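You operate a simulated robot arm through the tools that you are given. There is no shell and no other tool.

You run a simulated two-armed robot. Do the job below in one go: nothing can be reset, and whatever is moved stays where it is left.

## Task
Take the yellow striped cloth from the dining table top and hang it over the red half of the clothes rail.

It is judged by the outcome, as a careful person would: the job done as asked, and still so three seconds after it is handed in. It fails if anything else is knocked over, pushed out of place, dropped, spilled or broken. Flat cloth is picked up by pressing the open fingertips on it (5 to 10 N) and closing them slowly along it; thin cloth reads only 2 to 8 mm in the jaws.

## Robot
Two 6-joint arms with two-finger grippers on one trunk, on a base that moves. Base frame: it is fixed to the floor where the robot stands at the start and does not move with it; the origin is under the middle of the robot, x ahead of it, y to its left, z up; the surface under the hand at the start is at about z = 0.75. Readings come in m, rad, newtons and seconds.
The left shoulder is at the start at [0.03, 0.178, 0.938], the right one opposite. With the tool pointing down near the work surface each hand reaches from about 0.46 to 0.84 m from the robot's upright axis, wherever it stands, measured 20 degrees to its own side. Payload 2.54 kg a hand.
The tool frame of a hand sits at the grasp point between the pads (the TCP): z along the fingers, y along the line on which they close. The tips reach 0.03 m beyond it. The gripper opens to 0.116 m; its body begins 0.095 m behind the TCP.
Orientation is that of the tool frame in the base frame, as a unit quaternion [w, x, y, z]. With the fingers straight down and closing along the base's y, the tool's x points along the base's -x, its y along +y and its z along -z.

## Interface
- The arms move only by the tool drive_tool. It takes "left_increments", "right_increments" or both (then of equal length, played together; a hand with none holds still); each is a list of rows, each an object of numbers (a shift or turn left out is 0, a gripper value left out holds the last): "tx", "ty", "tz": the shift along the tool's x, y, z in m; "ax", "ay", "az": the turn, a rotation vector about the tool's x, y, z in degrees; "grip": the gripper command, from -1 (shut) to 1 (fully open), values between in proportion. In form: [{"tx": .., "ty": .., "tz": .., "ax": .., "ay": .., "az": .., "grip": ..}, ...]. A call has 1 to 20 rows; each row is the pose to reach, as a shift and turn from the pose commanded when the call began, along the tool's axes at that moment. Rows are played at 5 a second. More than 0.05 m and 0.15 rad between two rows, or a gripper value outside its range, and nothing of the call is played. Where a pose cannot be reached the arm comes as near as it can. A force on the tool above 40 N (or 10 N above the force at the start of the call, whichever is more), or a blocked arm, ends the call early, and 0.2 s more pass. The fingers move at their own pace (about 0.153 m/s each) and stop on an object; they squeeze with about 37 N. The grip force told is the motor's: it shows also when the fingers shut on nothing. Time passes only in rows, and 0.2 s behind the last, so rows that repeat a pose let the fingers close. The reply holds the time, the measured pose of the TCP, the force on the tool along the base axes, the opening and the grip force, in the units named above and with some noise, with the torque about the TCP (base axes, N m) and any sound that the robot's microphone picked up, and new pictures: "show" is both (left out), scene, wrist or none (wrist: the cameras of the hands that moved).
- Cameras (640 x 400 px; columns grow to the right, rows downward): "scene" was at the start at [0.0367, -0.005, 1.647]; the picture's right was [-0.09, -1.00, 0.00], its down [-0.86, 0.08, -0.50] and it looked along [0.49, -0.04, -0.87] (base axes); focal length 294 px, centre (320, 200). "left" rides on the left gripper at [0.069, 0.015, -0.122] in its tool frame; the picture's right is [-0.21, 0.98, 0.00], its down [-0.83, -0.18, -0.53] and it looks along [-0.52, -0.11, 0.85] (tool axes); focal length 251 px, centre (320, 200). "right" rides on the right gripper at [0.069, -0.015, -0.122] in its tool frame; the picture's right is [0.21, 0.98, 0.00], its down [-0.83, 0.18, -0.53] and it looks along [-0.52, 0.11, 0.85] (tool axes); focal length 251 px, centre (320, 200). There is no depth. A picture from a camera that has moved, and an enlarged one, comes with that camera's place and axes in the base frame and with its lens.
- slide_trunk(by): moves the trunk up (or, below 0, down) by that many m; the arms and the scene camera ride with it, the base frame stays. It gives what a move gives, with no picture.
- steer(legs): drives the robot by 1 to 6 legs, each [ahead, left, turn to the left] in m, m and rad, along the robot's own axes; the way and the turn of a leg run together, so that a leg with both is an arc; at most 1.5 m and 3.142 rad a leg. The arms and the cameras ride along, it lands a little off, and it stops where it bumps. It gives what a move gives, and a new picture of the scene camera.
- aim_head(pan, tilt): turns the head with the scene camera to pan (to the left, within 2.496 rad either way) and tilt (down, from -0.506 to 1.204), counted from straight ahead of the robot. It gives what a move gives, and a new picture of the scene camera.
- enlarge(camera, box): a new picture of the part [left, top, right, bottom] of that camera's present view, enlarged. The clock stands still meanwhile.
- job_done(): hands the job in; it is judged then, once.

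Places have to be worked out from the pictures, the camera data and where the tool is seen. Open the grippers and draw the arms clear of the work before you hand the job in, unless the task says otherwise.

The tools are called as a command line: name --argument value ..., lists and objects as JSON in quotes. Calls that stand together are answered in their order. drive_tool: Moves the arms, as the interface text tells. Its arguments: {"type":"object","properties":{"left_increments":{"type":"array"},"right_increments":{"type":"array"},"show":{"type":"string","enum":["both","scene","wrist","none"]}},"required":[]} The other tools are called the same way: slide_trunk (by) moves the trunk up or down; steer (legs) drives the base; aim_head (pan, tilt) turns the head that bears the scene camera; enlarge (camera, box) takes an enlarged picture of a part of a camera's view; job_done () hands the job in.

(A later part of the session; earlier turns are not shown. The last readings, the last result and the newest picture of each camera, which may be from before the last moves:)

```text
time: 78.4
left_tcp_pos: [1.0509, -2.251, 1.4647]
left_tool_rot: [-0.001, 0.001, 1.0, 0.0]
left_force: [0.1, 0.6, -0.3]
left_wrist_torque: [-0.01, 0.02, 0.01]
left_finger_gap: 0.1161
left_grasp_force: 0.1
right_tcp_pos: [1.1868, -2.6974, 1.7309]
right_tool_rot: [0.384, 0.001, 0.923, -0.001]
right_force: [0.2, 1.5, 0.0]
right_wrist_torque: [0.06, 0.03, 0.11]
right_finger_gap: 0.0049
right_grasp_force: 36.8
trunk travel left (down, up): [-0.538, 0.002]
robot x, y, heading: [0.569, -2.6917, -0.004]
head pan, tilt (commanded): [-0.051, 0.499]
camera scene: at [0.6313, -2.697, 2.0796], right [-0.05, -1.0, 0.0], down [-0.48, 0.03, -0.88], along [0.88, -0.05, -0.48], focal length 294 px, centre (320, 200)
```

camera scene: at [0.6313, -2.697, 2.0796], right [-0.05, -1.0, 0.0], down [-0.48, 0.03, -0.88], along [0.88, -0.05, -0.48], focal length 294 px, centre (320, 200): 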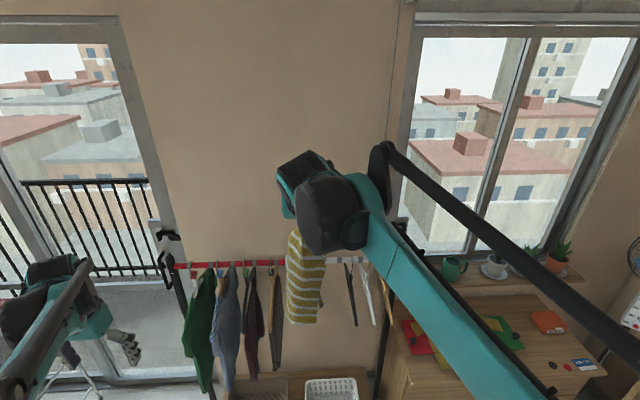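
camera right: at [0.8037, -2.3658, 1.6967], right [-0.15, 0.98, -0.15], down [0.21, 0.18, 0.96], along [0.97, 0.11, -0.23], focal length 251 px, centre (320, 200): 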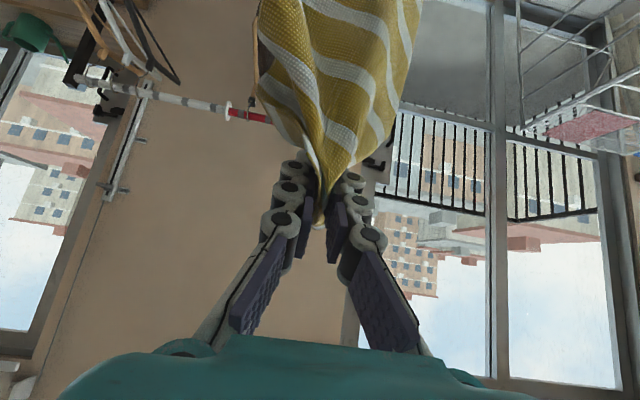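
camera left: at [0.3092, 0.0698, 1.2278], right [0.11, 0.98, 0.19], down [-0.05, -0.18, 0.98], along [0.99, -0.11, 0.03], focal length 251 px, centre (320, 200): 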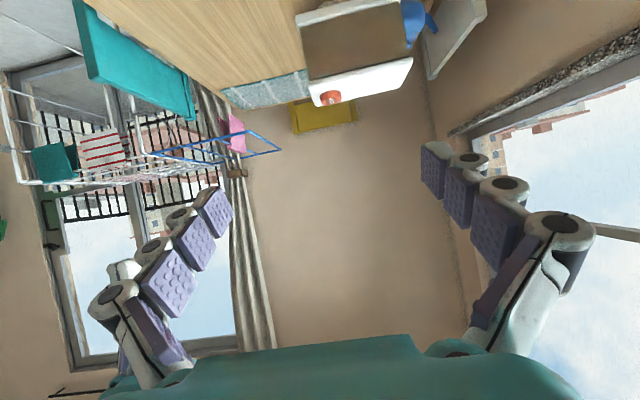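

Cloth bottom is at z≈1.35, above the bar and hooks. I shift back left to line up with the gap and come forward to just short of the rail.

steer --legs '[[0, 0.2, 0], [0.27, 0, 0]]'

enlarge --camera "right" --box '[0, 0, 640, 400]'

```text
time: 81.5
left_tcp_pos: [1.3194, -2.0515, 1.4656]
left_tool_rot: [0.0, 0.002, 1.0, 0.0]
left_force: [-0.6, 0.2, 1.0]
left_wrist_torque: [0.02, -0.02, 0.01]
left_finger_gap: 0.116
left_grasp_force: 0.1
right_tcp_pos: [1.4562, -2.4975, 1.7327]
right_tool_rot: [0.384, 0.001, 0.923, -0.001]
right_force: [0.7, -0.2, -0.6]
right_wrist_torque: [0.0, -0.02, -0.01]
right_finger_gap: 0.0047
right_grasp_force: 31.8
trunk travel left (down, up): [-0.538, 0.002]
robot x, y, heading: [0.8422, -2.4945, -0.001]
head pan, tilt (commanded): [-0.051, 0.499]
camera scene: at [0.8996, -2.4974, 2.0797], right [-0.05, -1.0, 0.0], down [-0.48, 0.03, -0.88], along [0.88, -0.05, -0.48], focal length 294 px, centre (320, 200)
```

scene: 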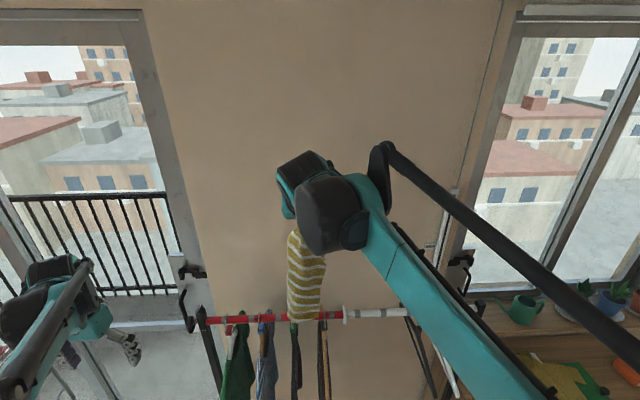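

```text
1.00 times, centred on (320, 200) of right (not enlarged: the box is as wide or as high as the picture)
camera zoom: at [1.321, -2.5125, 1.7678], right [-0.15, 0.98, -0.15], down [0.21, 0.18, 0.96], along [0.97, 0.11, -0.23], focal length 251 px, centre (320, 200)
```

zoom: 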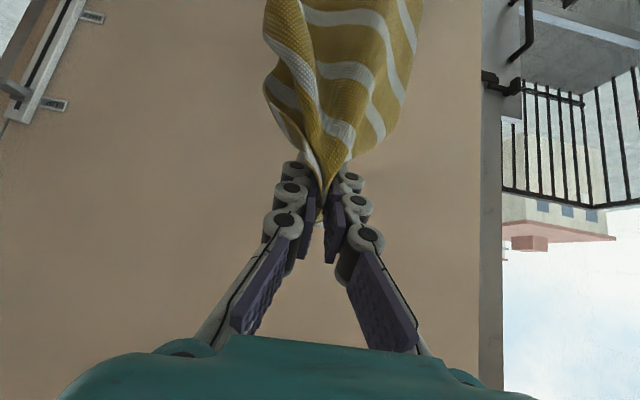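

Lined up in front of the gap. I zoom to verify the cloth against the hooks and bar before crossing.

enlarge --camera "scene" --box '[180, 220, 460, 395]'

```text
2.29 times, centred on (320, 308) of scene
camera zoom: at [0.8996, -2.4974, 2.0797], right [-0.05, -1.0, 0.0], down [-0.48, 0.03, -0.88], along [0.88, -0.05, -0.48], focal length 672 px, centre (320, -46)
```

zoom: 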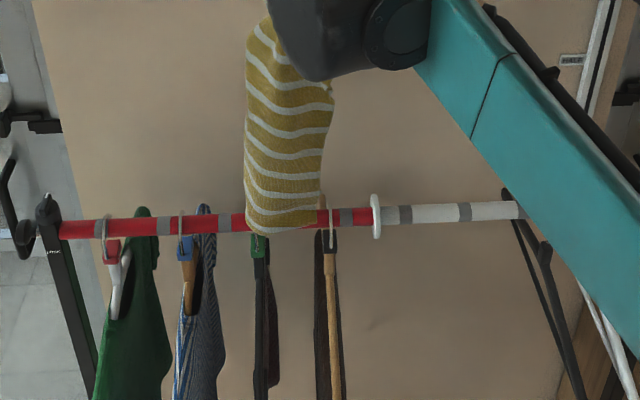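

Triangulating again puts the bar at x≈1.55, z≈1.30; hooks around the chosen gap at y≈-2.446 and -2.551. The cloth spans y≈-2.435 to -2.52, so I should shift ~2 cm right. I check the side view from the left hand's camera.

enlarge --camera "left" --box '[0, 0, 640, 400]'

```text
1.00 times, centred on (320, 200) of left (not enlarged: the box is as wide or as high as the picture)
camera zoom: at [1.25, -2.0361, 1.5883], right [0.22, 0.98, 0.0], down [0.83, -0.18, 0.53], along [0.52, -0.11, -0.85], focal length 251 px, centre (320, 200)
```

zoom: 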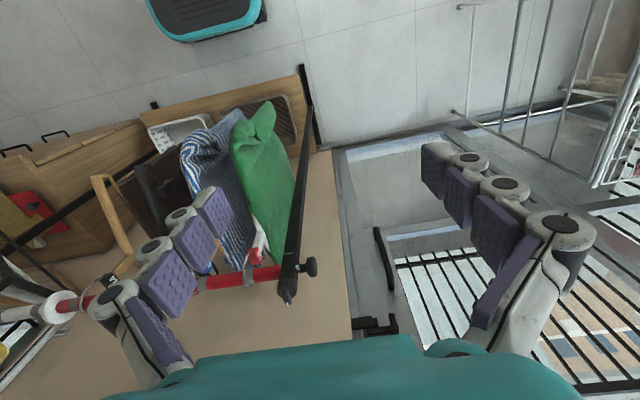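

I tilt the left hand to use its camera as a side view of the rail, and at the same time shift the right hand 2 cm to the right.

drive_tool --left_increments '[{"ax": 8}, {"ax": 16}, {"ax": 24}, {"ax": 32}, {"ax": 40}, {"ax": 48}, {"ax": 56}, {"ax": 60}]' --right_increments '[{"ty": -0.003}, {"ty": -0.006}, {"ty": -0.009}, {"ty": -0.012}, {"ty": -0.015}, {"ty": -0.018}, {"ty": -0.02}, {"ty": -0.02}]' --show "wrist"

```text
time: 83.3
left_tcp_pos: [1.3917, -2.1298, 1.4629]
left_tool_rot: [0.044, -0.026, 0.883, -0.466]
left_force: [0.6, -0.5, -0.1]
left_wrist_torque: [-0.04, 0.02, -0.01]
left_finger_gap: 0.116
left_grasp_force: 0.0
left hand out of reach, approached as far as the arm can: row 5, 6, 7, 8
right_tcp_pos: [1.46, -2.5182, 1.7299]
right_tool_rot: [0.383, 0.001, 0.924, -0.001]
right_force: [-0.2, -0.3, -0.7]
right_wrist_torque: [-0.01, 0.04, 0.0]
right_finger_gap: 0.0049
right_grasp_force: 31.3
trunk travel left (down, up): [-0.538, 0.002]
robot x, y, heading: [0.8418, -2.4927, -0.002]
head pan, tilt (commanded): [-0.051, 0.499]
camera right: at [1.3243, -2.5327, 1.7664], right [-0.15, 0.98, -0.15], down [0.21, 0.18, 0.96], along [0.97, 0.11, -0.23], focal length 251 px, centre (320, 200)
camera left: at [1.3102, -2.0269, 1.5165], right [0.21, 0.57, -0.8], down [0.77, 0.41, 0.49], along [0.61, -0.71, -0.35], focal length 251 px, centre (320, 200)
```

right: 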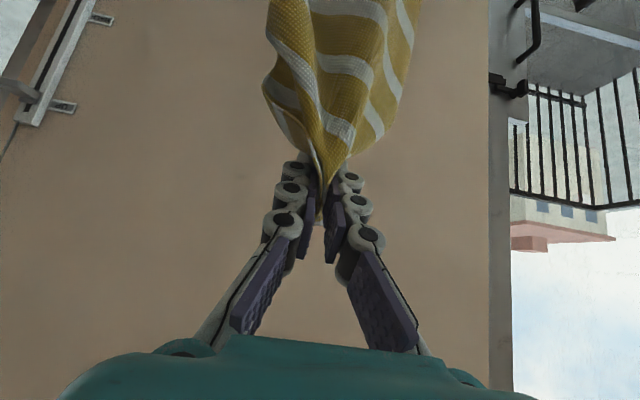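
left: 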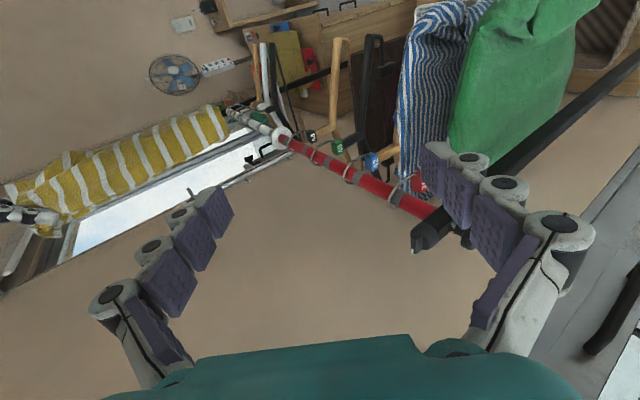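

The side view shows the cloth's lower end well above the bar. I draw the left hand back a little (it would otherwise come close to the post), then drive the last 13 cm so the cloth is over/behind the bar.

drive_tool --left_increments '[{"tx": 0.025, "ty": 0.007, "tz": -0.013}, {"tx": 0.05, "ty": 0.014, "tz": -0.026}, {"tx": 0.075, "ty": 0.021, "tz": -0.039}, {"tx": 0.095, "ty": 0.028, "tz": -0.051}, {"tx": 0.095, "ty": 0.028, "tz": -0.051}]' --show "none"

steer --legs '[[0.13, 0, 0]]'

enlarge --camera "left" --box '[0, 0, 640, 400]'

```text
time: 84.5
left_tcp_pos: [1.3327, -2.1215, 1.4647]
left_tool_rot: [0.065, -0.039, 0.891, -0.449]
left_force: [-0.1, 0.1, -1.0]
left_wrist_torque: [0.01, 0.01, 0.02]
left_finger_gap: 0.1159
left_grasp_force: 0.1
left hand out of reach, approached as far as the arm can: row 1, 2, 3, 4, 5
right_tcp_pos: [1.4579, -2.5197, 1.7295]
right_tool_rot: [0.383, 0.002, 0.924, -0.002]
right_force: [-1.3, -2.0, 1.7]
right_wrist_torque: [-0.04, 0.07, -0.01]
right_finger_gap: 0.0048
right_grasp_force: 37.6
trunk travel left (down, up): [-0.538, 0.002]
robot x, y, heading: [0.8418, -2.4926, -0.01]
head pan, tilt (commanded): [-0.051, 0.499]
```

```text
time: 85.8
left_tcp_pos: [1.4613, -2.1229, 1.4646]
left_tool_rot: [0.066, -0.038, 0.89, -0.449]
left_force: [-0.3, 0.1, -0.2]
left_wrist_torque: [-0.03, -0.03, 0.02]
left_finger_gap: 0.1161
left_grasp_force: 0.2
right_tcp_pos: [1.5856, -2.5203, 1.7311]
right_tool_rot: [0.384, 0.002, 0.923, -0.002]
right_force: [-1.3, 2.9, 2.9]
right_wrist_torque: [-0.1, -0.02, -0.06]
right_finger_gap: 0.0034
right_grasp_force: 28.8
trunk travel left (down, up): [-0.538, 0.002]
robot x, y, heading: [0.9732, -2.4946, -0.004]
head pan, tilt (commanded): [-0.051, 0.499]
camera scene: at [1.0291, -2.4985, 2.0797], right [-0.05, -1.0, 0.0], down [-0.48, 0.03, -0.88], along [0.88, -0.05, -0.48], focal length 294 px, centre (320, 200)
```

scene: 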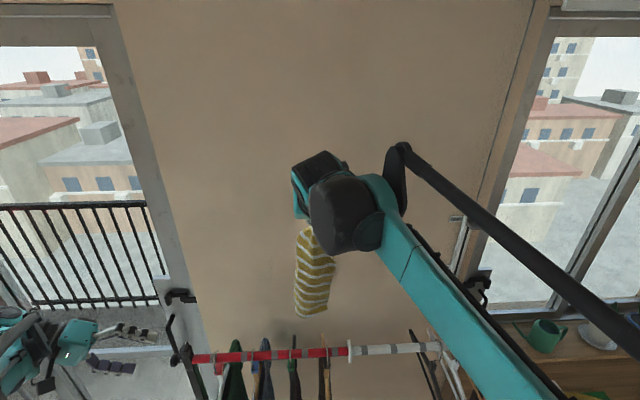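

```text
1.00 times, centred on (320, 200) of left (not enlarged: the box is as wide or as high as the picture)
camera zoom: at [1.3732, -2.025, 1.5209], right [0.2, 0.61, -0.77], down [0.74, 0.42, 0.53], along [0.64, -0.67, -0.36], focal length 251 px, centre (320, 200)
```

zoom: 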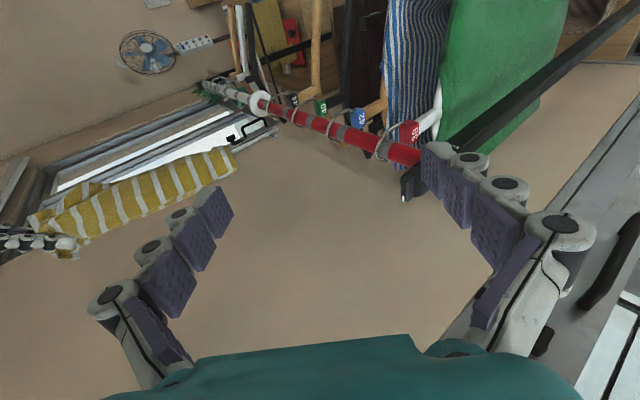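

Cloth bottom is around x≈1.60, z≈1.4; the bar at x≈1.555. I zoom in the side view to judge the cloth's depth relative to the bar.

enlarge --camera "left" --box '[20, 60, 420, 310]'

enlarge --camera "scene" --box '[180, 200, 480, 400]'

```text
1.60 times, centred on (220, 185) of left
camera zoom: at [1.3732, -2.025, 1.5209], right [0.2, 0.61, -0.77], down [0.74, 0.42, 0.53], along [0.64, -0.67, -0.36], focal length 402 px, centre (480, 224)
```

zoom: 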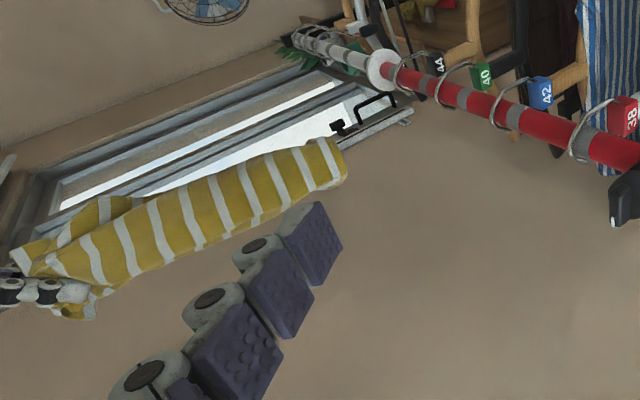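

```text
2.00 times, centred on (330, 300) of scene
camera zoom: at [1.0291, -2.4985, 2.0797], right [-0.05, -1.0, 0.0], down [-0.48, 0.03, -0.88], along [0.88, -0.05, -0.48], focal length 588 px, centre (300, 0)
```

zoom: 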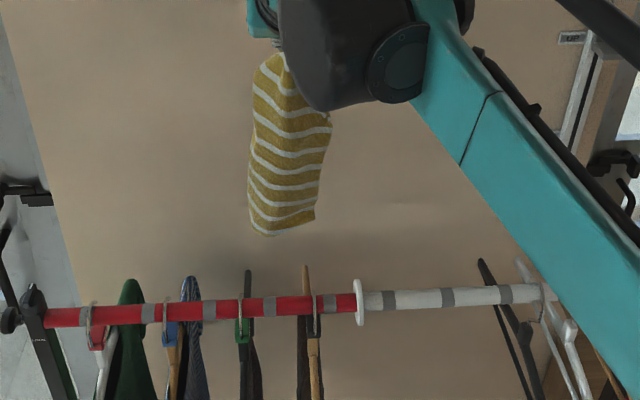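

The cloth's y-span fits the gap if I shift ~1 cm left, and I need ~3 cm more reach so it is fully behind the bar. I make that shift and lower until the cloth's bottom is about bar height, then check.

drive_tool --right_increments '[{"tx": -0.011, "ty": 0.006, "tz": 0.011}, {"tx": -0.0226, "ty": 0.012, "tz": 0.0226}, {"tx": -0.012, "ty": 0.012, "tz": 0.033}, {"tx": -0.0014, "ty": 0.012, "tz": 0.0438}, {"tx": 0.009, "ty": 0.012, "tz": 0.054}, {"tx": 0.0198, "ty": 0.012, "tz": 0.065}, {"tx": 0.03, "ty": 0.012, "tz": 0.0755}, {"tx": 0.041, "ty": 0.012, "tz": 0.0862}, {"tx": 0.041, "ty": 0.012, "tz": 0.0862}]' --show "scene"

enlarge --camera "left" --box '[20, 60, 420, 310]'

enlarge --camera "scene" --box '[180, 200, 480, 400]'

```text
time: 87.8
left_tcp_pos: [1.4623, -2.1224, 1.4655]
left_tool_rot: [0.065, -0.039, 0.891, -0.448]
left_force: [-0.6, 0.4, 0.4]
left_wrist_torque: [0.03, 0.02, -0.01]
left_finger_gap: 0.1157
left_grasp_force: 0.0
right_tcp_pos: [1.6181, -2.5083, 1.6402]
right_tool_rot: [0.383, 0.002, 0.924, -0.002]
right_force: [-2.6, -3.3, 2.9]
right_wrist_torque: [-0.09, -0.04, -0.09]
right_finger_gap: 0.0031
right_grasp_force: 32.5
trunk travel left (down, up): [-0.538, 0.002]
robot x, y, heading: [0.9673, -2.4942, 0.001]
head pan, tilt (commanded): [-0.051, 0.499]
camera scene: at [1.0312, -2.4985, 2.0796], right [-0.05, -1.0, 0.0], down [-0.48, 0.03, -0.88], along [0.88, -0.05, -0.48], focal length 294 px, centre (320, 200)
```

scene: 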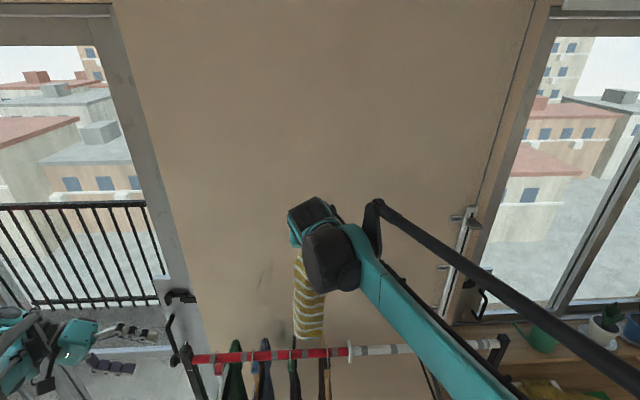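

```text
1.60 times, centred on (220, 185) of left
camera zoom: at [1.3747, -2.025, 1.5205], right [0.2, 0.61, -0.77], down [0.74, 0.42, 0.53], along [0.64, -0.67, -0.36], focal length 402 px, centre (480, 224)
```

zoom: 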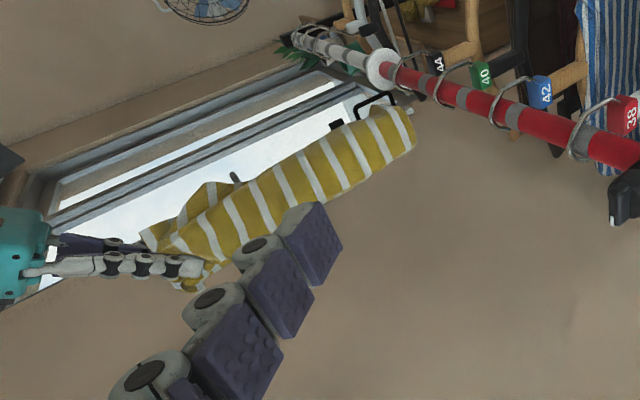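

```text
2.00 times, centred on (330, 300) of scene
camera zoom: at [1.0312, -2.4985, 2.0796], right [-0.05, -1.0, 0.0], down [-0.48, 0.03, -0.88], along [0.88, -0.05, -0.48], focal length 588 px, centre (300, 0)
```

zoom: 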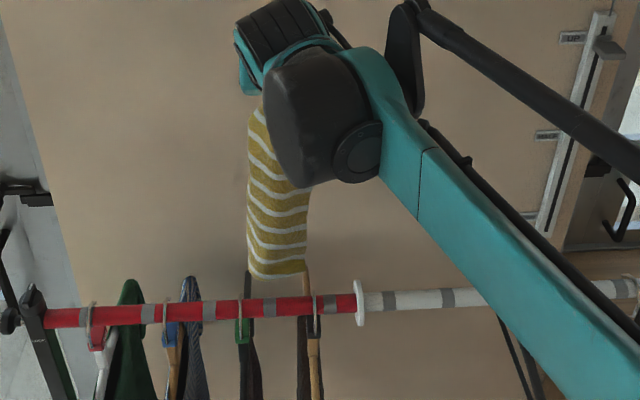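

The cloth is behind the bar and centred between hangers 40 and 44. I lower it slowly behind the bar.

drive_tool --right_increments '[{"tx": 0.0106, "tz": 0.0106}, {"tx": 0.0212, "tz": 0.0212}, {"tx": 0.0318, "tz": 0.0318}, {"tx": 0.0424, "tz": 0.0424}, {"tx": 0.053, "tz": 0.053}, {"tx": 0.0636, "tz": 0.0636}, {"tx": 0.0742, "tz": 0.0742}]' --show "scene"

enlarge --camera "left" --box '[120, 40, 520, 290]'

enlarge --camera "scene" --box '[180, 200, 480, 400]'

```text
time: 89.4
left_tcp_pos: [1.4621, -2.1227, 1.4666]
left_tool_rot: [0.066, -0.038, 0.89, -0.449]
left_force: [-0.3, 0.0, 0.8]
left_wrist_torque: [0.02, 0.01, -0.01]
left_finger_gap: 0.1157
left_grasp_force: 0.0
right_tcp_pos: [1.6192, -2.5079, 1.5353]
right_tool_rot: [0.382, 0.002, 0.924, -0.001]
right_force: [-0.9, -0.5, -0.3]
right_wrist_torque: [-0.01, -0.03, -0.04]
right_finger_gap: 0.0061
right_grasp_force: 32.0
trunk travel left (down, up): [-0.538, 0.002]
robot x, y, heading: [0.9686, -2.4942, -0.004]
head pan, tilt (commanded): [-0.051, 0.499]
camera scene: at [1.0319, -2.4982, 2.0796], right [-0.05, -1.0, 0.0], down [-0.48, 0.03, -0.88], along [0.88, -0.05, -0.48], focal length 294 px, centre (320, 200)
```

scene: 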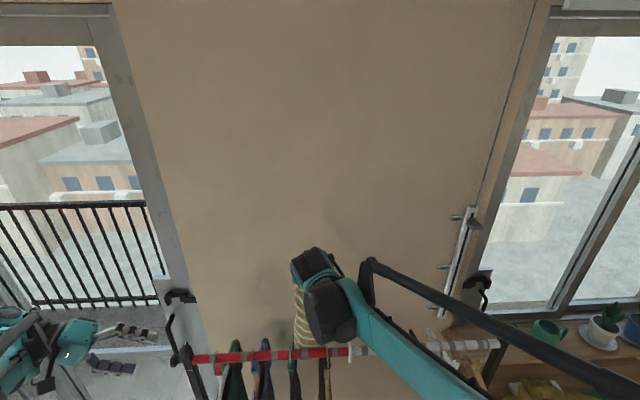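

```text
1.60 times, centred on (320, 165) of left
camera zoom: at [1.3752, -2.0248, 1.5203], right [0.2, 0.61, -0.77], down [0.74, 0.42, 0.53], along [0.64, -0.67, -0.36], focal length 402 px, centre (320, 256)
```

zoom: 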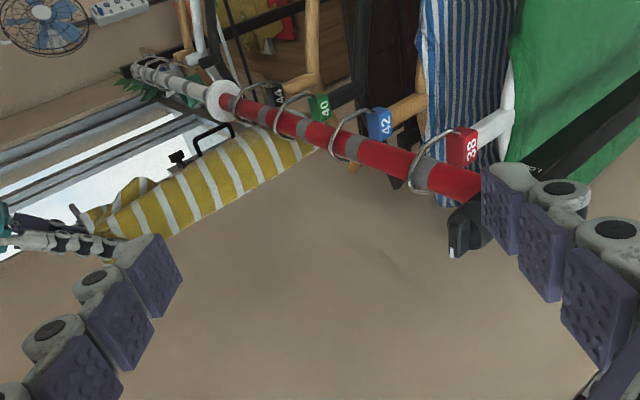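

```text
2.00 times, centred on (330, 300) of scene
camera zoom: at [1.0319, -2.4982, 2.0796], right [-0.05, -1.0, 0.0], down [-0.48, 0.03, -0.88], along [0.88, -0.05, -0.48], focal length 588 px, centre (300, 0)
```

zoom: 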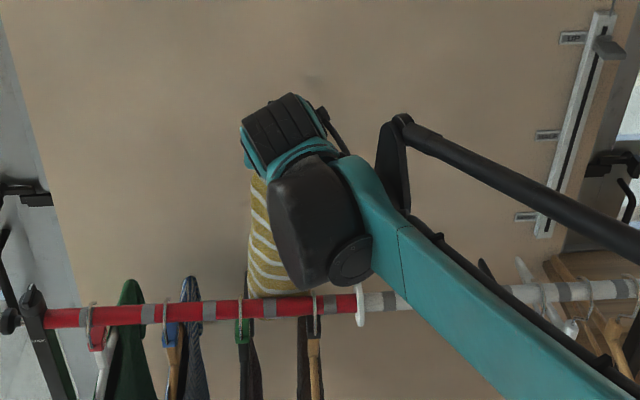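

The tail has gone behind the bar between hooks 40 and 44. I lower another 4.5 cm, so about half the cloth is below the bar behind it.

drive_tool --right_increments '[{"tx": 0.0106, "tz": 0.0106}, {"tx": 0.0212, "tz": 0.0212}, {"tx": 0.0318, "tz": 0.0318}, {"tx": 0.0318, "tz": 0.0318}]' --show "none"

enlarge --camera "left" --box '[120, 40, 520, 290]'

enlarge --camera "scene" --box '[230, 250, 430, 400]'

```text
time: 90.4
left_tcp_pos: [1.4619, -2.1213, 1.4645]
left_tool_rot: [0.065, -0.038, 0.891, -0.448]
left_force: [0.5, 0.2, 0.8]
left_wrist_torque: [0.0, 0.02, 0.01]
left_finger_gap: 0.1162
left_grasp_force: 0.1
right_tcp_pos: [1.6182, -2.5077, 1.4906]
right_tool_rot: [0.383, 0.002, 0.924, -0.002]
right_force: [-2.6, -0.8, 1.8]
right_wrist_torque: [-0.08, 0.0, -0.06]
right_finger_gap: 0.0034
right_grasp_force: 28.5
trunk travel left (down, up): [-0.538, 0.002]
robot x, y, heading: [0.9711, -2.4944, 0.001]
head pan, tilt (commanded): [-0.051, 0.499]
```

```text
1.60 times, centred on (320, 165) of left
camera zoom: at [1.3746, -2.0247, 1.5204], right [0.2, 0.61, -0.77], down [0.74, 0.42, 0.53], along [0.64, -0.67, -0.36], focal length 402 px, centre (320, 256)
```

zoom: 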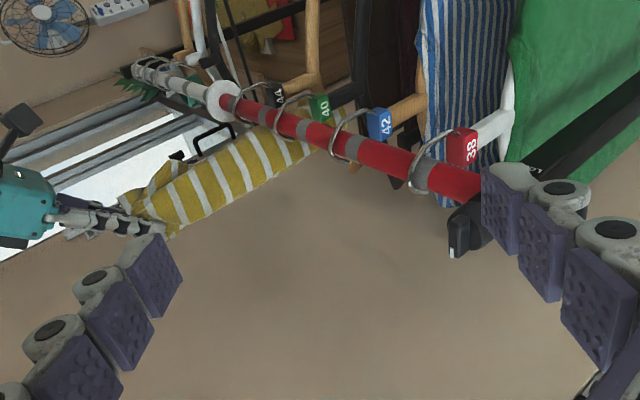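

```text
2.67 times, centred on (330, 325) of scene
camera zoom: at [1.0311, -2.498, 2.0796], right [-0.05, -1.0, 0.0], down [-0.48, 0.03, -0.88], along [0.88, -0.05, -0.48], focal length 784 px, centre (293, -133)
```

zoom: 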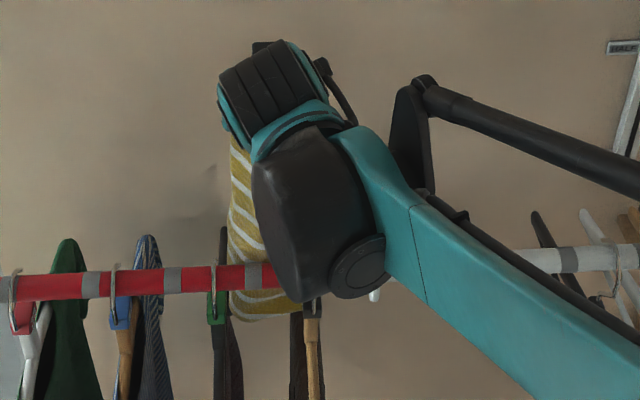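

About 19 cm hangs behind the bar and 16 cm remains above it. I back the base 16 cm so the cloth folds forward over the bar.

steer --legs '[[-0.16, 0, 0]]'

enlarge --camera "left" --box '[0, 0, 640, 400]'

enlarge --camera "scene" --box '[200, 220, 440, 400]'

```text
time: 91.8
left_tcp_pos: [1.3052, -2.1208, 1.4639]
left_tool_rot: [0.064, -0.038, 0.891, -0.449]
left_force: [1.3, -0.3, 0.3]
left_wrist_torque: [-0.01, 0.03, -0.03]
left_finger_gap: 0.1158
left_grasp_force: 0.1
right_tcp_pos: [1.4622, -2.5058, 1.4889]
right_tool_rot: [0.382, 0.001, 0.924, -0.001]
right_force: [1.9, 0.2, -1.0]
right_wrist_torque: [0.0, -0.04, 0.04]
right_finger_gap: 0.0062
right_grasp_force: 39.3
trunk travel left (down, up): [-0.538, 0.002]
robot x, y, heading: [0.8095, -2.4941, -0.005]
head pan, tilt (commanded): [-0.051, 0.499]
camera scene: at [0.8754, -2.4974, 2.0794], right [-0.05, -1.0, 0.0], down [-0.48, 0.03, -0.88], along [0.88, -0.05, -0.48], focal length 294 px, centre (320, 200)
```

scene: 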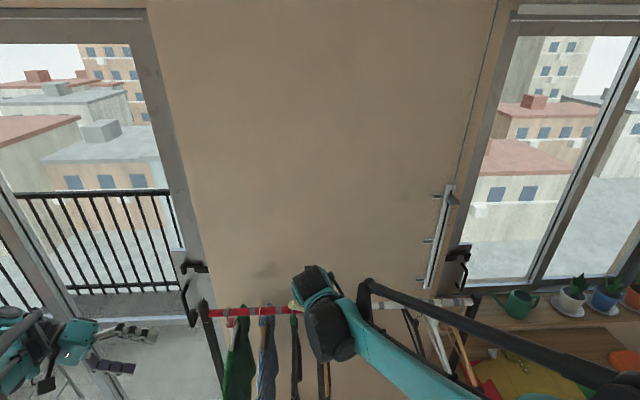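

```text
1.00 times, centred on (320, 200) of left (not enlarged: the box is as wide or as high as the picture)
camera zoom: at [1.2177, -2.0239, 1.5194], right [0.2, 0.61, -0.77], down [0.74, 0.42, 0.53], along [0.64, -0.67, -0.36], focal length 251 px, centre (320, 200)
```

zoom: 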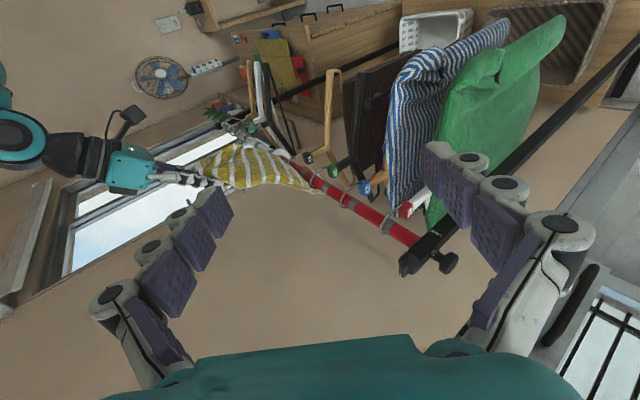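

```text
2.22 times, centred on (320, 310) of scene
camera zoom: at [0.8754, -2.4974, 2.0794], right [-0.05, -1.0, 0.0], down [-0.48, 0.03, -0.88], along [0.88, -0.05, -0.48], focal length 654 px, centre (320, -44)
```

zoom: 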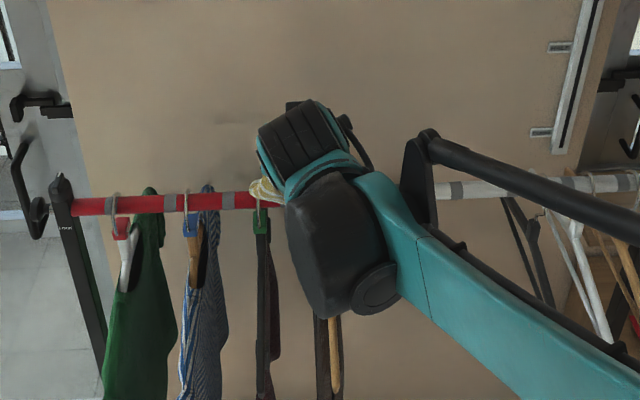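

enlarge --camera "left" --box '[130, 80, 410, 255]'

```text
2.29 times, centred on (270, 168) of left
camera zoom: at [1.2177, -2.0239, 1.5194], right [0.2, 0.61, -0.77], down [0.74, 0.42, 0.53], along [0.64, -0.67, -0.36], focal length 575 px, centre (434, 274)
```

zoom: 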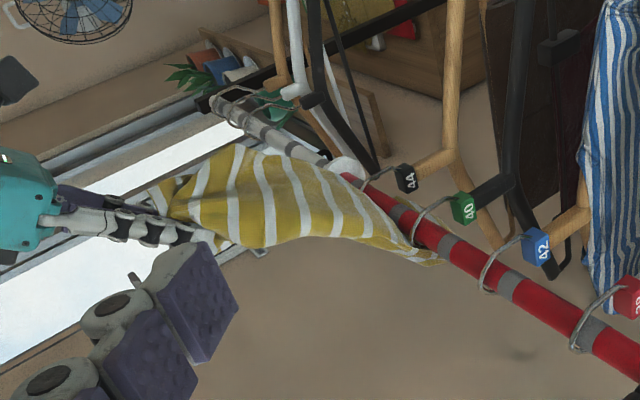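

The cloth now bends over the bar between hooks 40 and 44, with the held end in front. I bring the hand down in front of the bar in an arc to lay the front half down.

drive_tool --right_increments '[{"tx": 0.0283, "tz": 0.0028}, {"tx": 0.058, "tz": 0.0071}, {"tx": 0.0877, "tz": 0.0141}, {"tx": 0.1167, "tz": 0.0247}, {"tx": 0.1435, "tz": 0.0403}, {"tx": 0.1669, "tz": 0.0594}]' --show "scene"

enlarge --camera "left" --box '[130, 80, 410, 255]'

enlarge --camera "scene" --box '[200, 250, 440, 400]'

```text
time: 93.2
left_tcp_pos: [1.3037, -2.1213, 1.464]
left_tool_rot: [0.065, -0.038, 0.891, -0.448]
left_force: [0.4, -0.5, 0.1]
left_wrist_torque: [0.01, 0.01, 0.0]
left_finger_gap: 0.1163
left_grasp_force: 0.0
right_tcp_pos: [1.3848, -2.5065, 1.3292]
right_tool_rot: [0.383, 0.002, 0.924, -0.002]
right_force: [-3.7, -0.2, 3.8]
right_wrist_torque: [-0.05, 0.04, -0.06]
right_finger_gap: 0.0027
right_grasp_force: 28.5
trunk travel left (down, up): [-0.538, 0.002]
robot x, y, heading: [0.8111, -2.4963, -0.003]
head pan, tilt (commanded): [-0.051, 0.499]
camera scene: at [0.8721, -2.4971, 2.0796], right [-0.05, -1.0, 0.0], down [-0.48, 0.03, -0.88], along [0.88, -0.05, -0.48], focal length 294 px, centre (320, 200)
```

scene: 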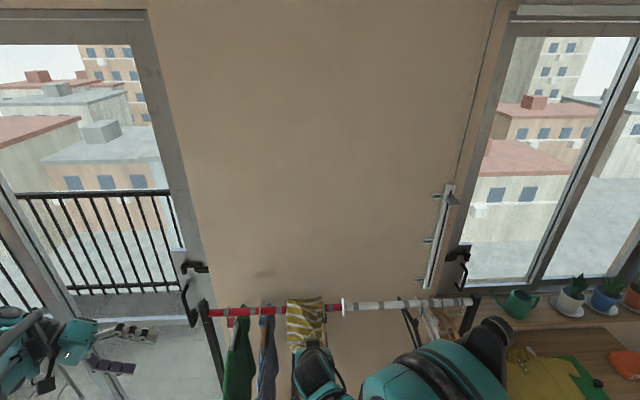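

```text
2.29 times, centred on (270, 168) of left
camera zoom: at [1.2153, -2.0238, 1.52], right [0.2, 0.61, -0.77], down [0.74, 0.42, 0.53], along [0.64, -0.67, -0.36], focal length 575 px, centre (434, 274)
```

zoom: 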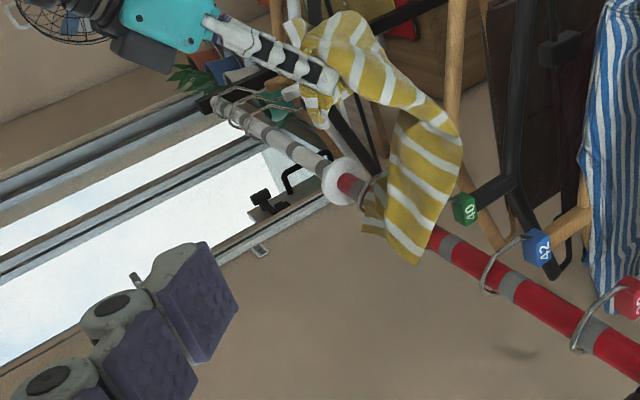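

```text
2.67 times, centred on (320, 325) of scene
camera zoom: at [0.8721, -2.4971, 2.0796], right [-0.05, -1.0, 0.0], down [-0.48, 0.03, -0.88], along [0.88, -0.05, -0.48], focal length 784 px, centre (320, -133)
```

zoom: 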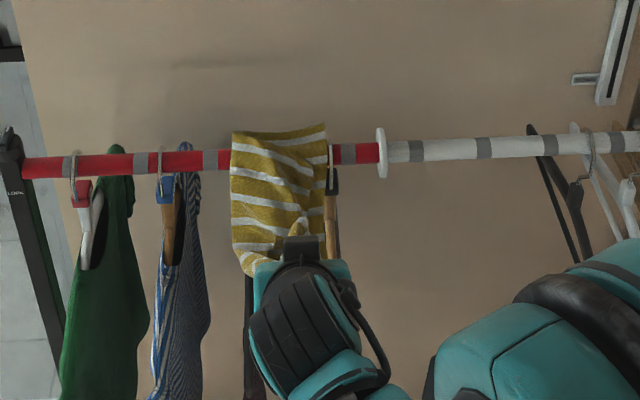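

The cloth is now draped over the bar between hooks 40 and 44 with the front half under my hand. I check the right wrist view and zoom to verify how much hangs behind.

enlarge --camera "right" --box '[0, 0, 640, 400]'

enlarge --camera "left" --box '[220, 100, 360, 200]'

enlarge --camera "scene" --box '[270, 280, 360, 350]'

```text
1.00 times, centred on (320, 200) of right (not enlarged: the box is as wide or as high as the picture)
camera zoom: at [1.249, -2.5206, 1.366], right [-0.15, 0.98, -0.15], down [0.21, 0.18, 0.96], along [0.97, 0.11, -0.23], focal length 251 px, centre (320, 200)
```

zoom: 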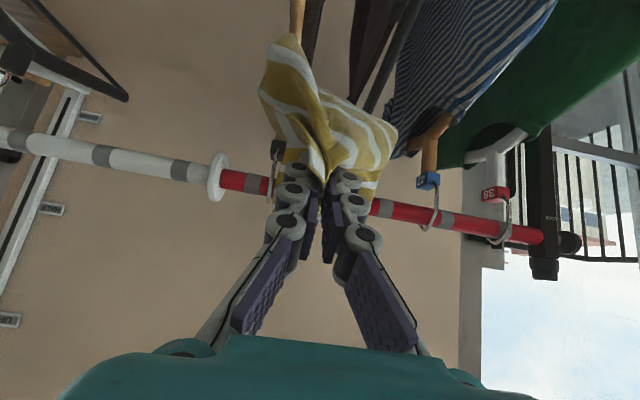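

```text
4.00 times, centred on (290, 150) of left
camera zoom: at [1.2153, -2.0238, 1.52], right [0.2, 0.61, -0.77], down [0.74, 0.42, 0.53], along [0.64, -0.67, -0.36], focal length 1006 px, centre (440, 400)
```

zoom: 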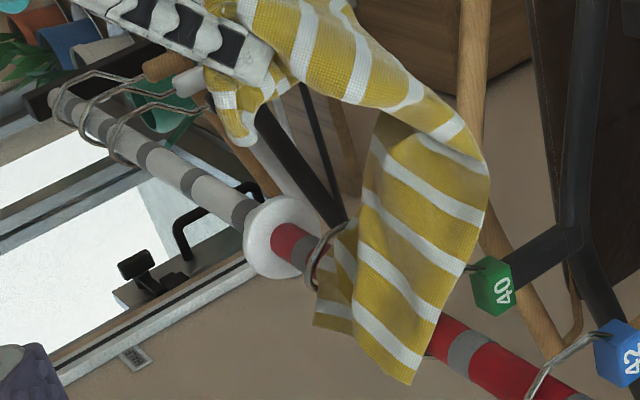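

```text
5.71 times, centred on (315, 315) of scene
camera zoom: at [0.8721, -2.4971, 2.0796], right [-0.05, -1.0, 0.0], down [-0.48, 0.03, -0.88], along [0.88, -0.05, -0.48], focal length 1681 px, centre (349, -457)
```

zoom: 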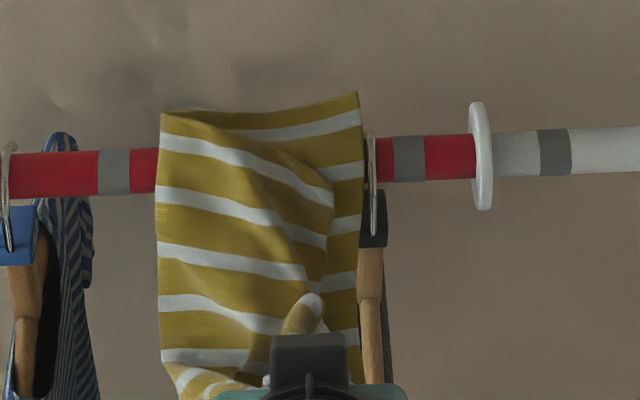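

The tail behind the bar is only a few cm – too much cloth ended up in front, so releasing now would let it slide off. I'll lift it back up, and repeat with the bar much nearer the held end: first raise the hand so the cloth clears the bar again.

drive_tool --right_increments '[{"tx": -0.0354, "tz": -0.0212}, {"tx": -0.0742, "tz": -0.0318}, {"tx": -0.1167, "tz": -0.046}, {"tx": -0.152, "tz": -0.0672}, {"tx": -0.1838, "tz": -0.099}, {"tx": -0.2157, "tz": -0.1308}, {"tx": -0.2475, "tz": -0.1626}, {"tx": -0.2757, "tz": -0.198}, {"tx": -0.3005, "tz": -0.2227}]' --show "scene"

enlarge --camera "left" --box '[0, 0, 640, 400]'

enlarge --camera "scene" --box '[200, 200, 440, 350]'

```text
time: 95.2
left_tcp_pos: [1.3014, -2.1228, 1.4657]
left_tool_rot: [0.065, -0.037, 0.89, -0.449]
left_force: [0.3, 0.4, 0.6]
left_wrist_torque: [-0.01, 0.01, -0.03]
left_finger_gap: 0.116
left_grasp_force: 0.1
right_tcp_pos: [1.4378, -2.5077, 1.7001]
right_tool_rot: [0.384, 0.001, 0.924, -0.001]
right_force: [-0.4, 0.3, -0.1]
right_wrist_torque: [0.03, -0.01, -0.04]
right_finger_gap: 0.006
right_grasp_force: 31.7
trunk travel left (down, up): [-0.538, 0.002]
robot x, y, heading: [0.809, -2.4949, -0.001]
head pan, tilt (commanded): [-0.051, 0.499]
camera scene: at [0.8708, -2.4975, 2.0796], right [-0.05, -1.0, 0.0], down [-0.48, 0.03, -0.88], along [0.88, -0.05, -0.48], focal length 294 px, centre (320, 200)
```

scene: 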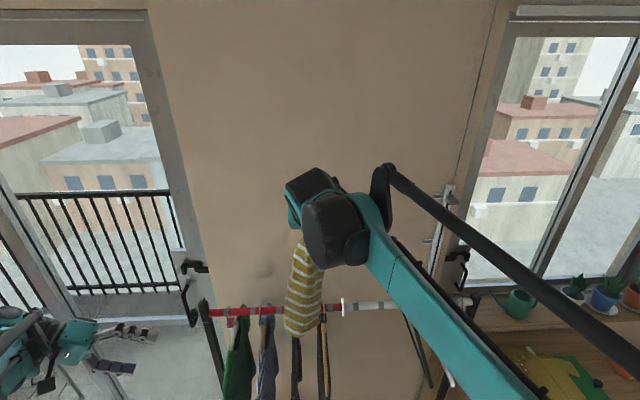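

```text
1.00 times, centred on (320, 200) of left (not enlarged: the box is as wide or as high as the picture)
camera zoom: at [1.2144, -2.024, 1.5204], right [0.2, 0.61, -0.77], down [0.74, 0.42, 0.53], along [0.64, -0.67, -0.36], focal length 251 px, centre (320, 200)
```

zoom: 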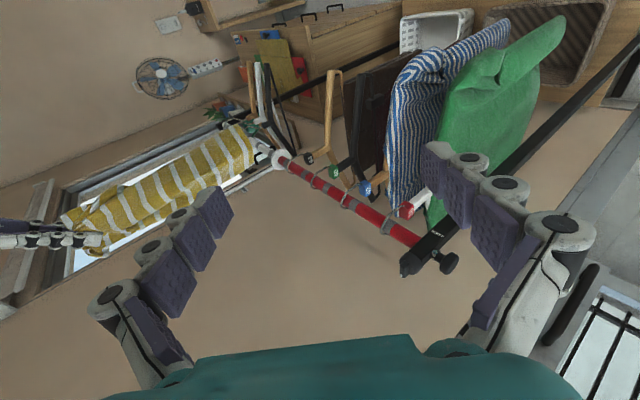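

```text
2.67 times, centred on (320, 275) of scene
camera zoom: at [0.8708, -2.4975, 2.0796], right [-0.05, -1.0, 0.0], down [-0.48, 0.03, -0.88], along [0.88, -0.05, -0.48], focal length 784 px, centre (320, 0)
```

zoom: 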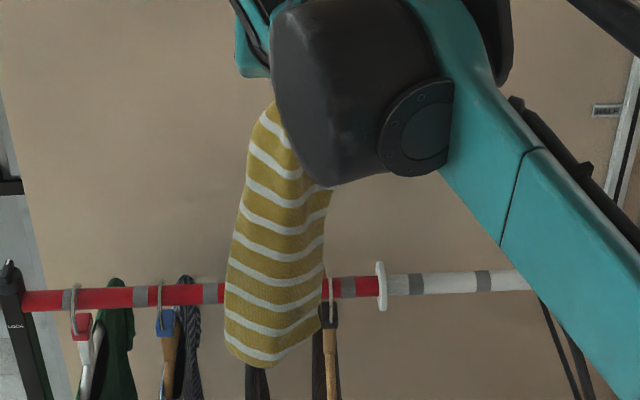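

enlarge --camera "left" --box '[40, 90, 320, 265]'

```text
2.29 times, centred on (180, 178) of left
camera zoom: at [1.2144, -2.024, 1.5204], right [0.2, 0.61, -0.77], down [0.74, 0.42, 0.53], along [0.64, -0.67, -0.36], focal length 575 px, centre (640, 251)
```

zoom: 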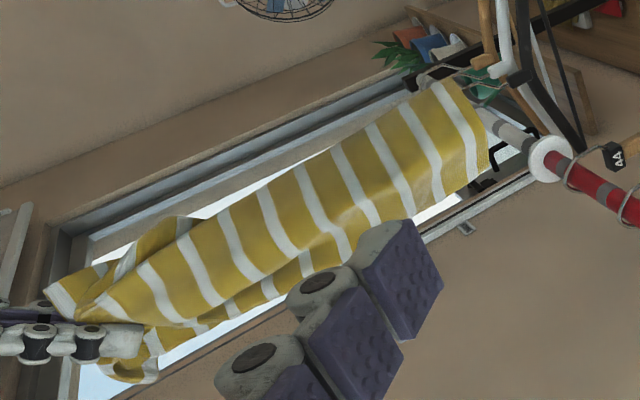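

By the side view and stripe count about 28 cm hangs below the tips (plus ~9 cm folded in the grip), so the bar must sit only ~7–8 cm from the tips. I drive forward again with the cloth above the bar and reach a bit farther so the tail is fully behind it.

steer --legs '[[0.17, 0, 0]]'

drive_tool --right_increments '[{"tx": -0.0106, "ty": 0.002, "tz": 0.0106}, {"tx": -0.0212, "ty": 0.004, "tz": 0.0212}, {"tx": -0.0318, "ty": 0.006, "tz": 0.0318}, {"tx": -0.0318, "ty": 0.006, "tz": 0.0318}]' --show "none"

enlarge --camera "left" --box '[20, 60, 420, 310]'

enlarge --camera "scene" --box '[200, 220, 440, 400]'

```text
time: 96.7
left_tcp_pos: [1.4675, -2.1202, 1.4667]
left_tool_rot: [0.067, -0.038, 0.89, -0.448]
left_force: [-0.4, 0.0, -0.1]
left_wrist_torque: [0.01, -0.01, 0.05]
left_finger_gap: 0.1158
left_grasp_force: 0.0
right_tcp_pos: [1.6053, -2.5064, 1.7008]
right_tool_rot: [0.384, 0.001, 0.923, -0.001]
right_force: [-1.0, 0.3, 2.7]
right_wrist_torque: [-0.06, -0.04, -0.03]
right_finger_gap: 0.003
right_grasp_force: 31.9
trunk travel left (down, up): [-0.538, 0.002]
robot x, y, heading: [0.9824, -2.4951, -0.004]
head pan, tilt (commanded): [-0.051, 0.499]
camera scene: at [1.0378, -2.498, 2.0798], right [-0.05, -1.0, 0.0], down [-0.48, 0.03, -0.88], along [0.88, -0.05, -0.48], focal length 294 px, centre (320, 200)
```

scene: 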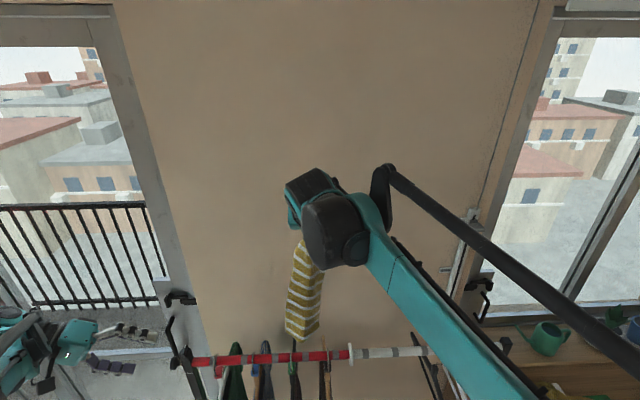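

```text
time: 97.7
left_tcp_pos: [1.4716, -2.1213, 1.4645]
left_tool_rot: [0.066, -0.039, 0.89, -0.449]
left_force: [0.0, -0.6, -0.2]
left_wrist_torque: [-0.04, 0.01, 0.02]
left_finger_gap: 0.1161
left_grasp_force: 0.0
right_tcp_pos: [1.6531, -2.5008, 1.6991]
right_tool_rot: [0.383, 0.001, 0.924, -0.002]
right_force: [1.1, 0.2, -1.7]
right_wrist_torque: [-0.02, -0.03, 0.02]
right_finger_gap: 0.0069
right_grasp_force: 38.2
trunk travel left (down, up): [-0.538, 0.002]
robot x, y, heading: [0.9815, -2.4946, 0.001]
head pan, tilt (commanded): [-0.051, 0.499]
```

```text
1.60 times, centred on (220, 185) of left
camera zoom: at [1.3838, -2.0235, 1.5205], right [0.2, 0.61, -0.77], down [0.74, 0.42, 0.53], along [0.65, -0.67, -0.36], focal length 402 px, centre (480, 224)
```

zoom: 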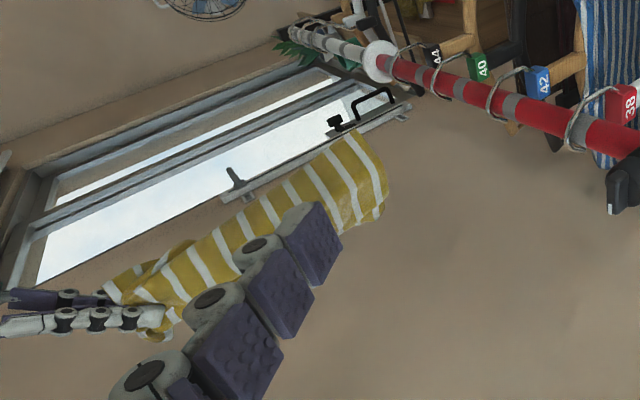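

```text
2.22 times, centred on (320, 310) of scene
camera zoom: at [1.0412, -2.4977, 2.0796], right [-0.05, -1.0, 0.0], down [-0.48, 0.02, -0.88], along [0.88, -0.05, -0.48], focal length 654 px, centre (320, -44)
```

zoom: 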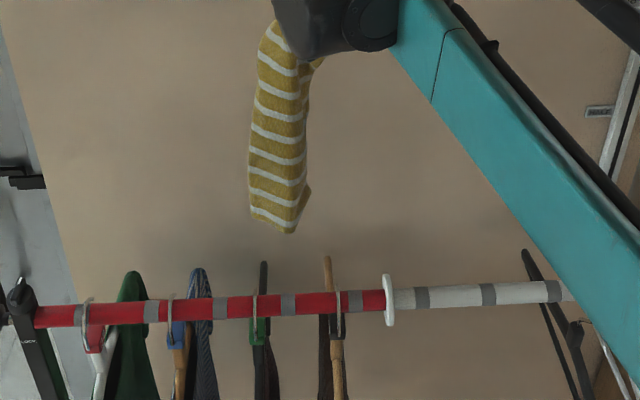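

The cloth is fully behind the bar now (x≈1.60–1.67). Its centre is ~2 cm left of the gap centre, so I shift right 1.8 cm while starting the descent.

drive_tool --right_increments '[{"tx": 0.0106, "ty": -0.009, "tz": 0.0106}, {"tx": 0.0212, "ty": -0.018, "tz": 0.0212}, {"tx": 0.0424, "ty": -0.018, "tz": 0.0424}, {"tx": 0.0636, "ty": -0.018, "tz": 0.0636}, {"tx": 0.0848, "ty": -0.018, "tz": 0.0848}, {"tx": 0.106, "ty": -0.018, "tz": 0.106}]' --show "none"

enlarge --camera "left" --box '[120, 40, 520, 290]'

enlarge --camera "scene" --box '[200, 220, 440, 400]'

```text
time: 99.1
left_tcp_pos: [1.4721, -2.1214, 1.4652]
left_tool_rot: [0.066, -0.038, 0.891, -0.449]
left_force: [0.2, 1.1, -0.1]
left_wrist_torque: [-0.02, -0.01, -0.02]
left_finger_gap: 0.1159
left_grasp_force: 0.0
right_tcp_pos: [1.6529, -2.5187, 1.5498]
right_tool_rot: [0.382, 0.001, 0.924, -0.001]
right_force: [-0.7, -1.5, 1.0]
right_wrist_torque: [-0.03, -0.02, -0.01]
right_finger_gap: 0.003
right_grasp_force: 28.3
trunk travel left (down, up): [-0.538, 0.002]
robot x, y, heading: [0.982, -2.4968, -0.003]
head pan, tilt (commanded): [-0.051, 0.499]
```

```text
1.60 times, centred on (320, 165) of left
camera zoom: at [1.3849, -2.0232, 1.52], right [0.2, 0.61, -0.77], down [0.74, 0.42, 0.53], along [0.65, -0.67, -0.36], focal length 402 px, centre (320, 256)
```

zoom: 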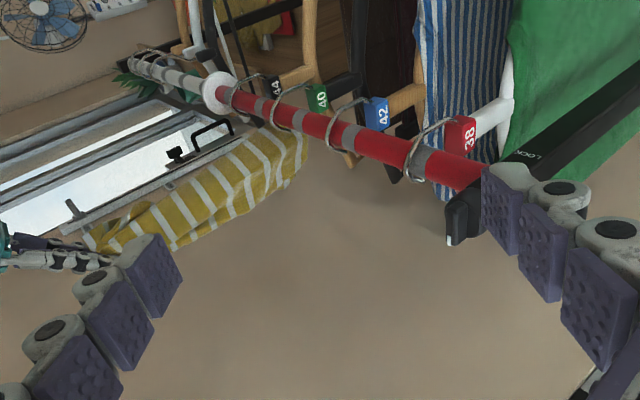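

```text
2.22 times, centred on (320, 310) of scene
camera zoom: at [1.0429, -2.4973, 2.0796], right [-0.05, -1.0, 0.0], down [-0.48, 0.02, -0.88], along [0.88, -0.05, -0.48], focal length 654 px, centre (320, -44)
```

zoom: 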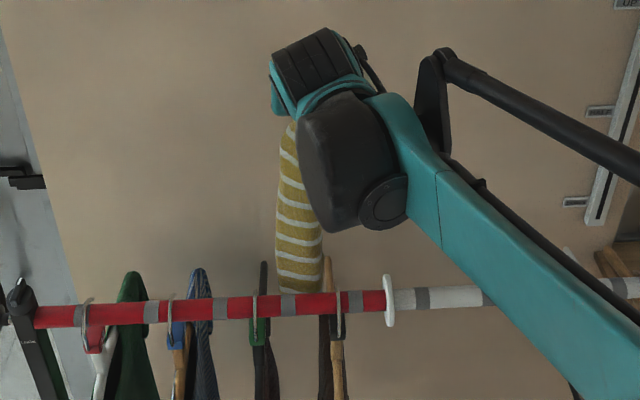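

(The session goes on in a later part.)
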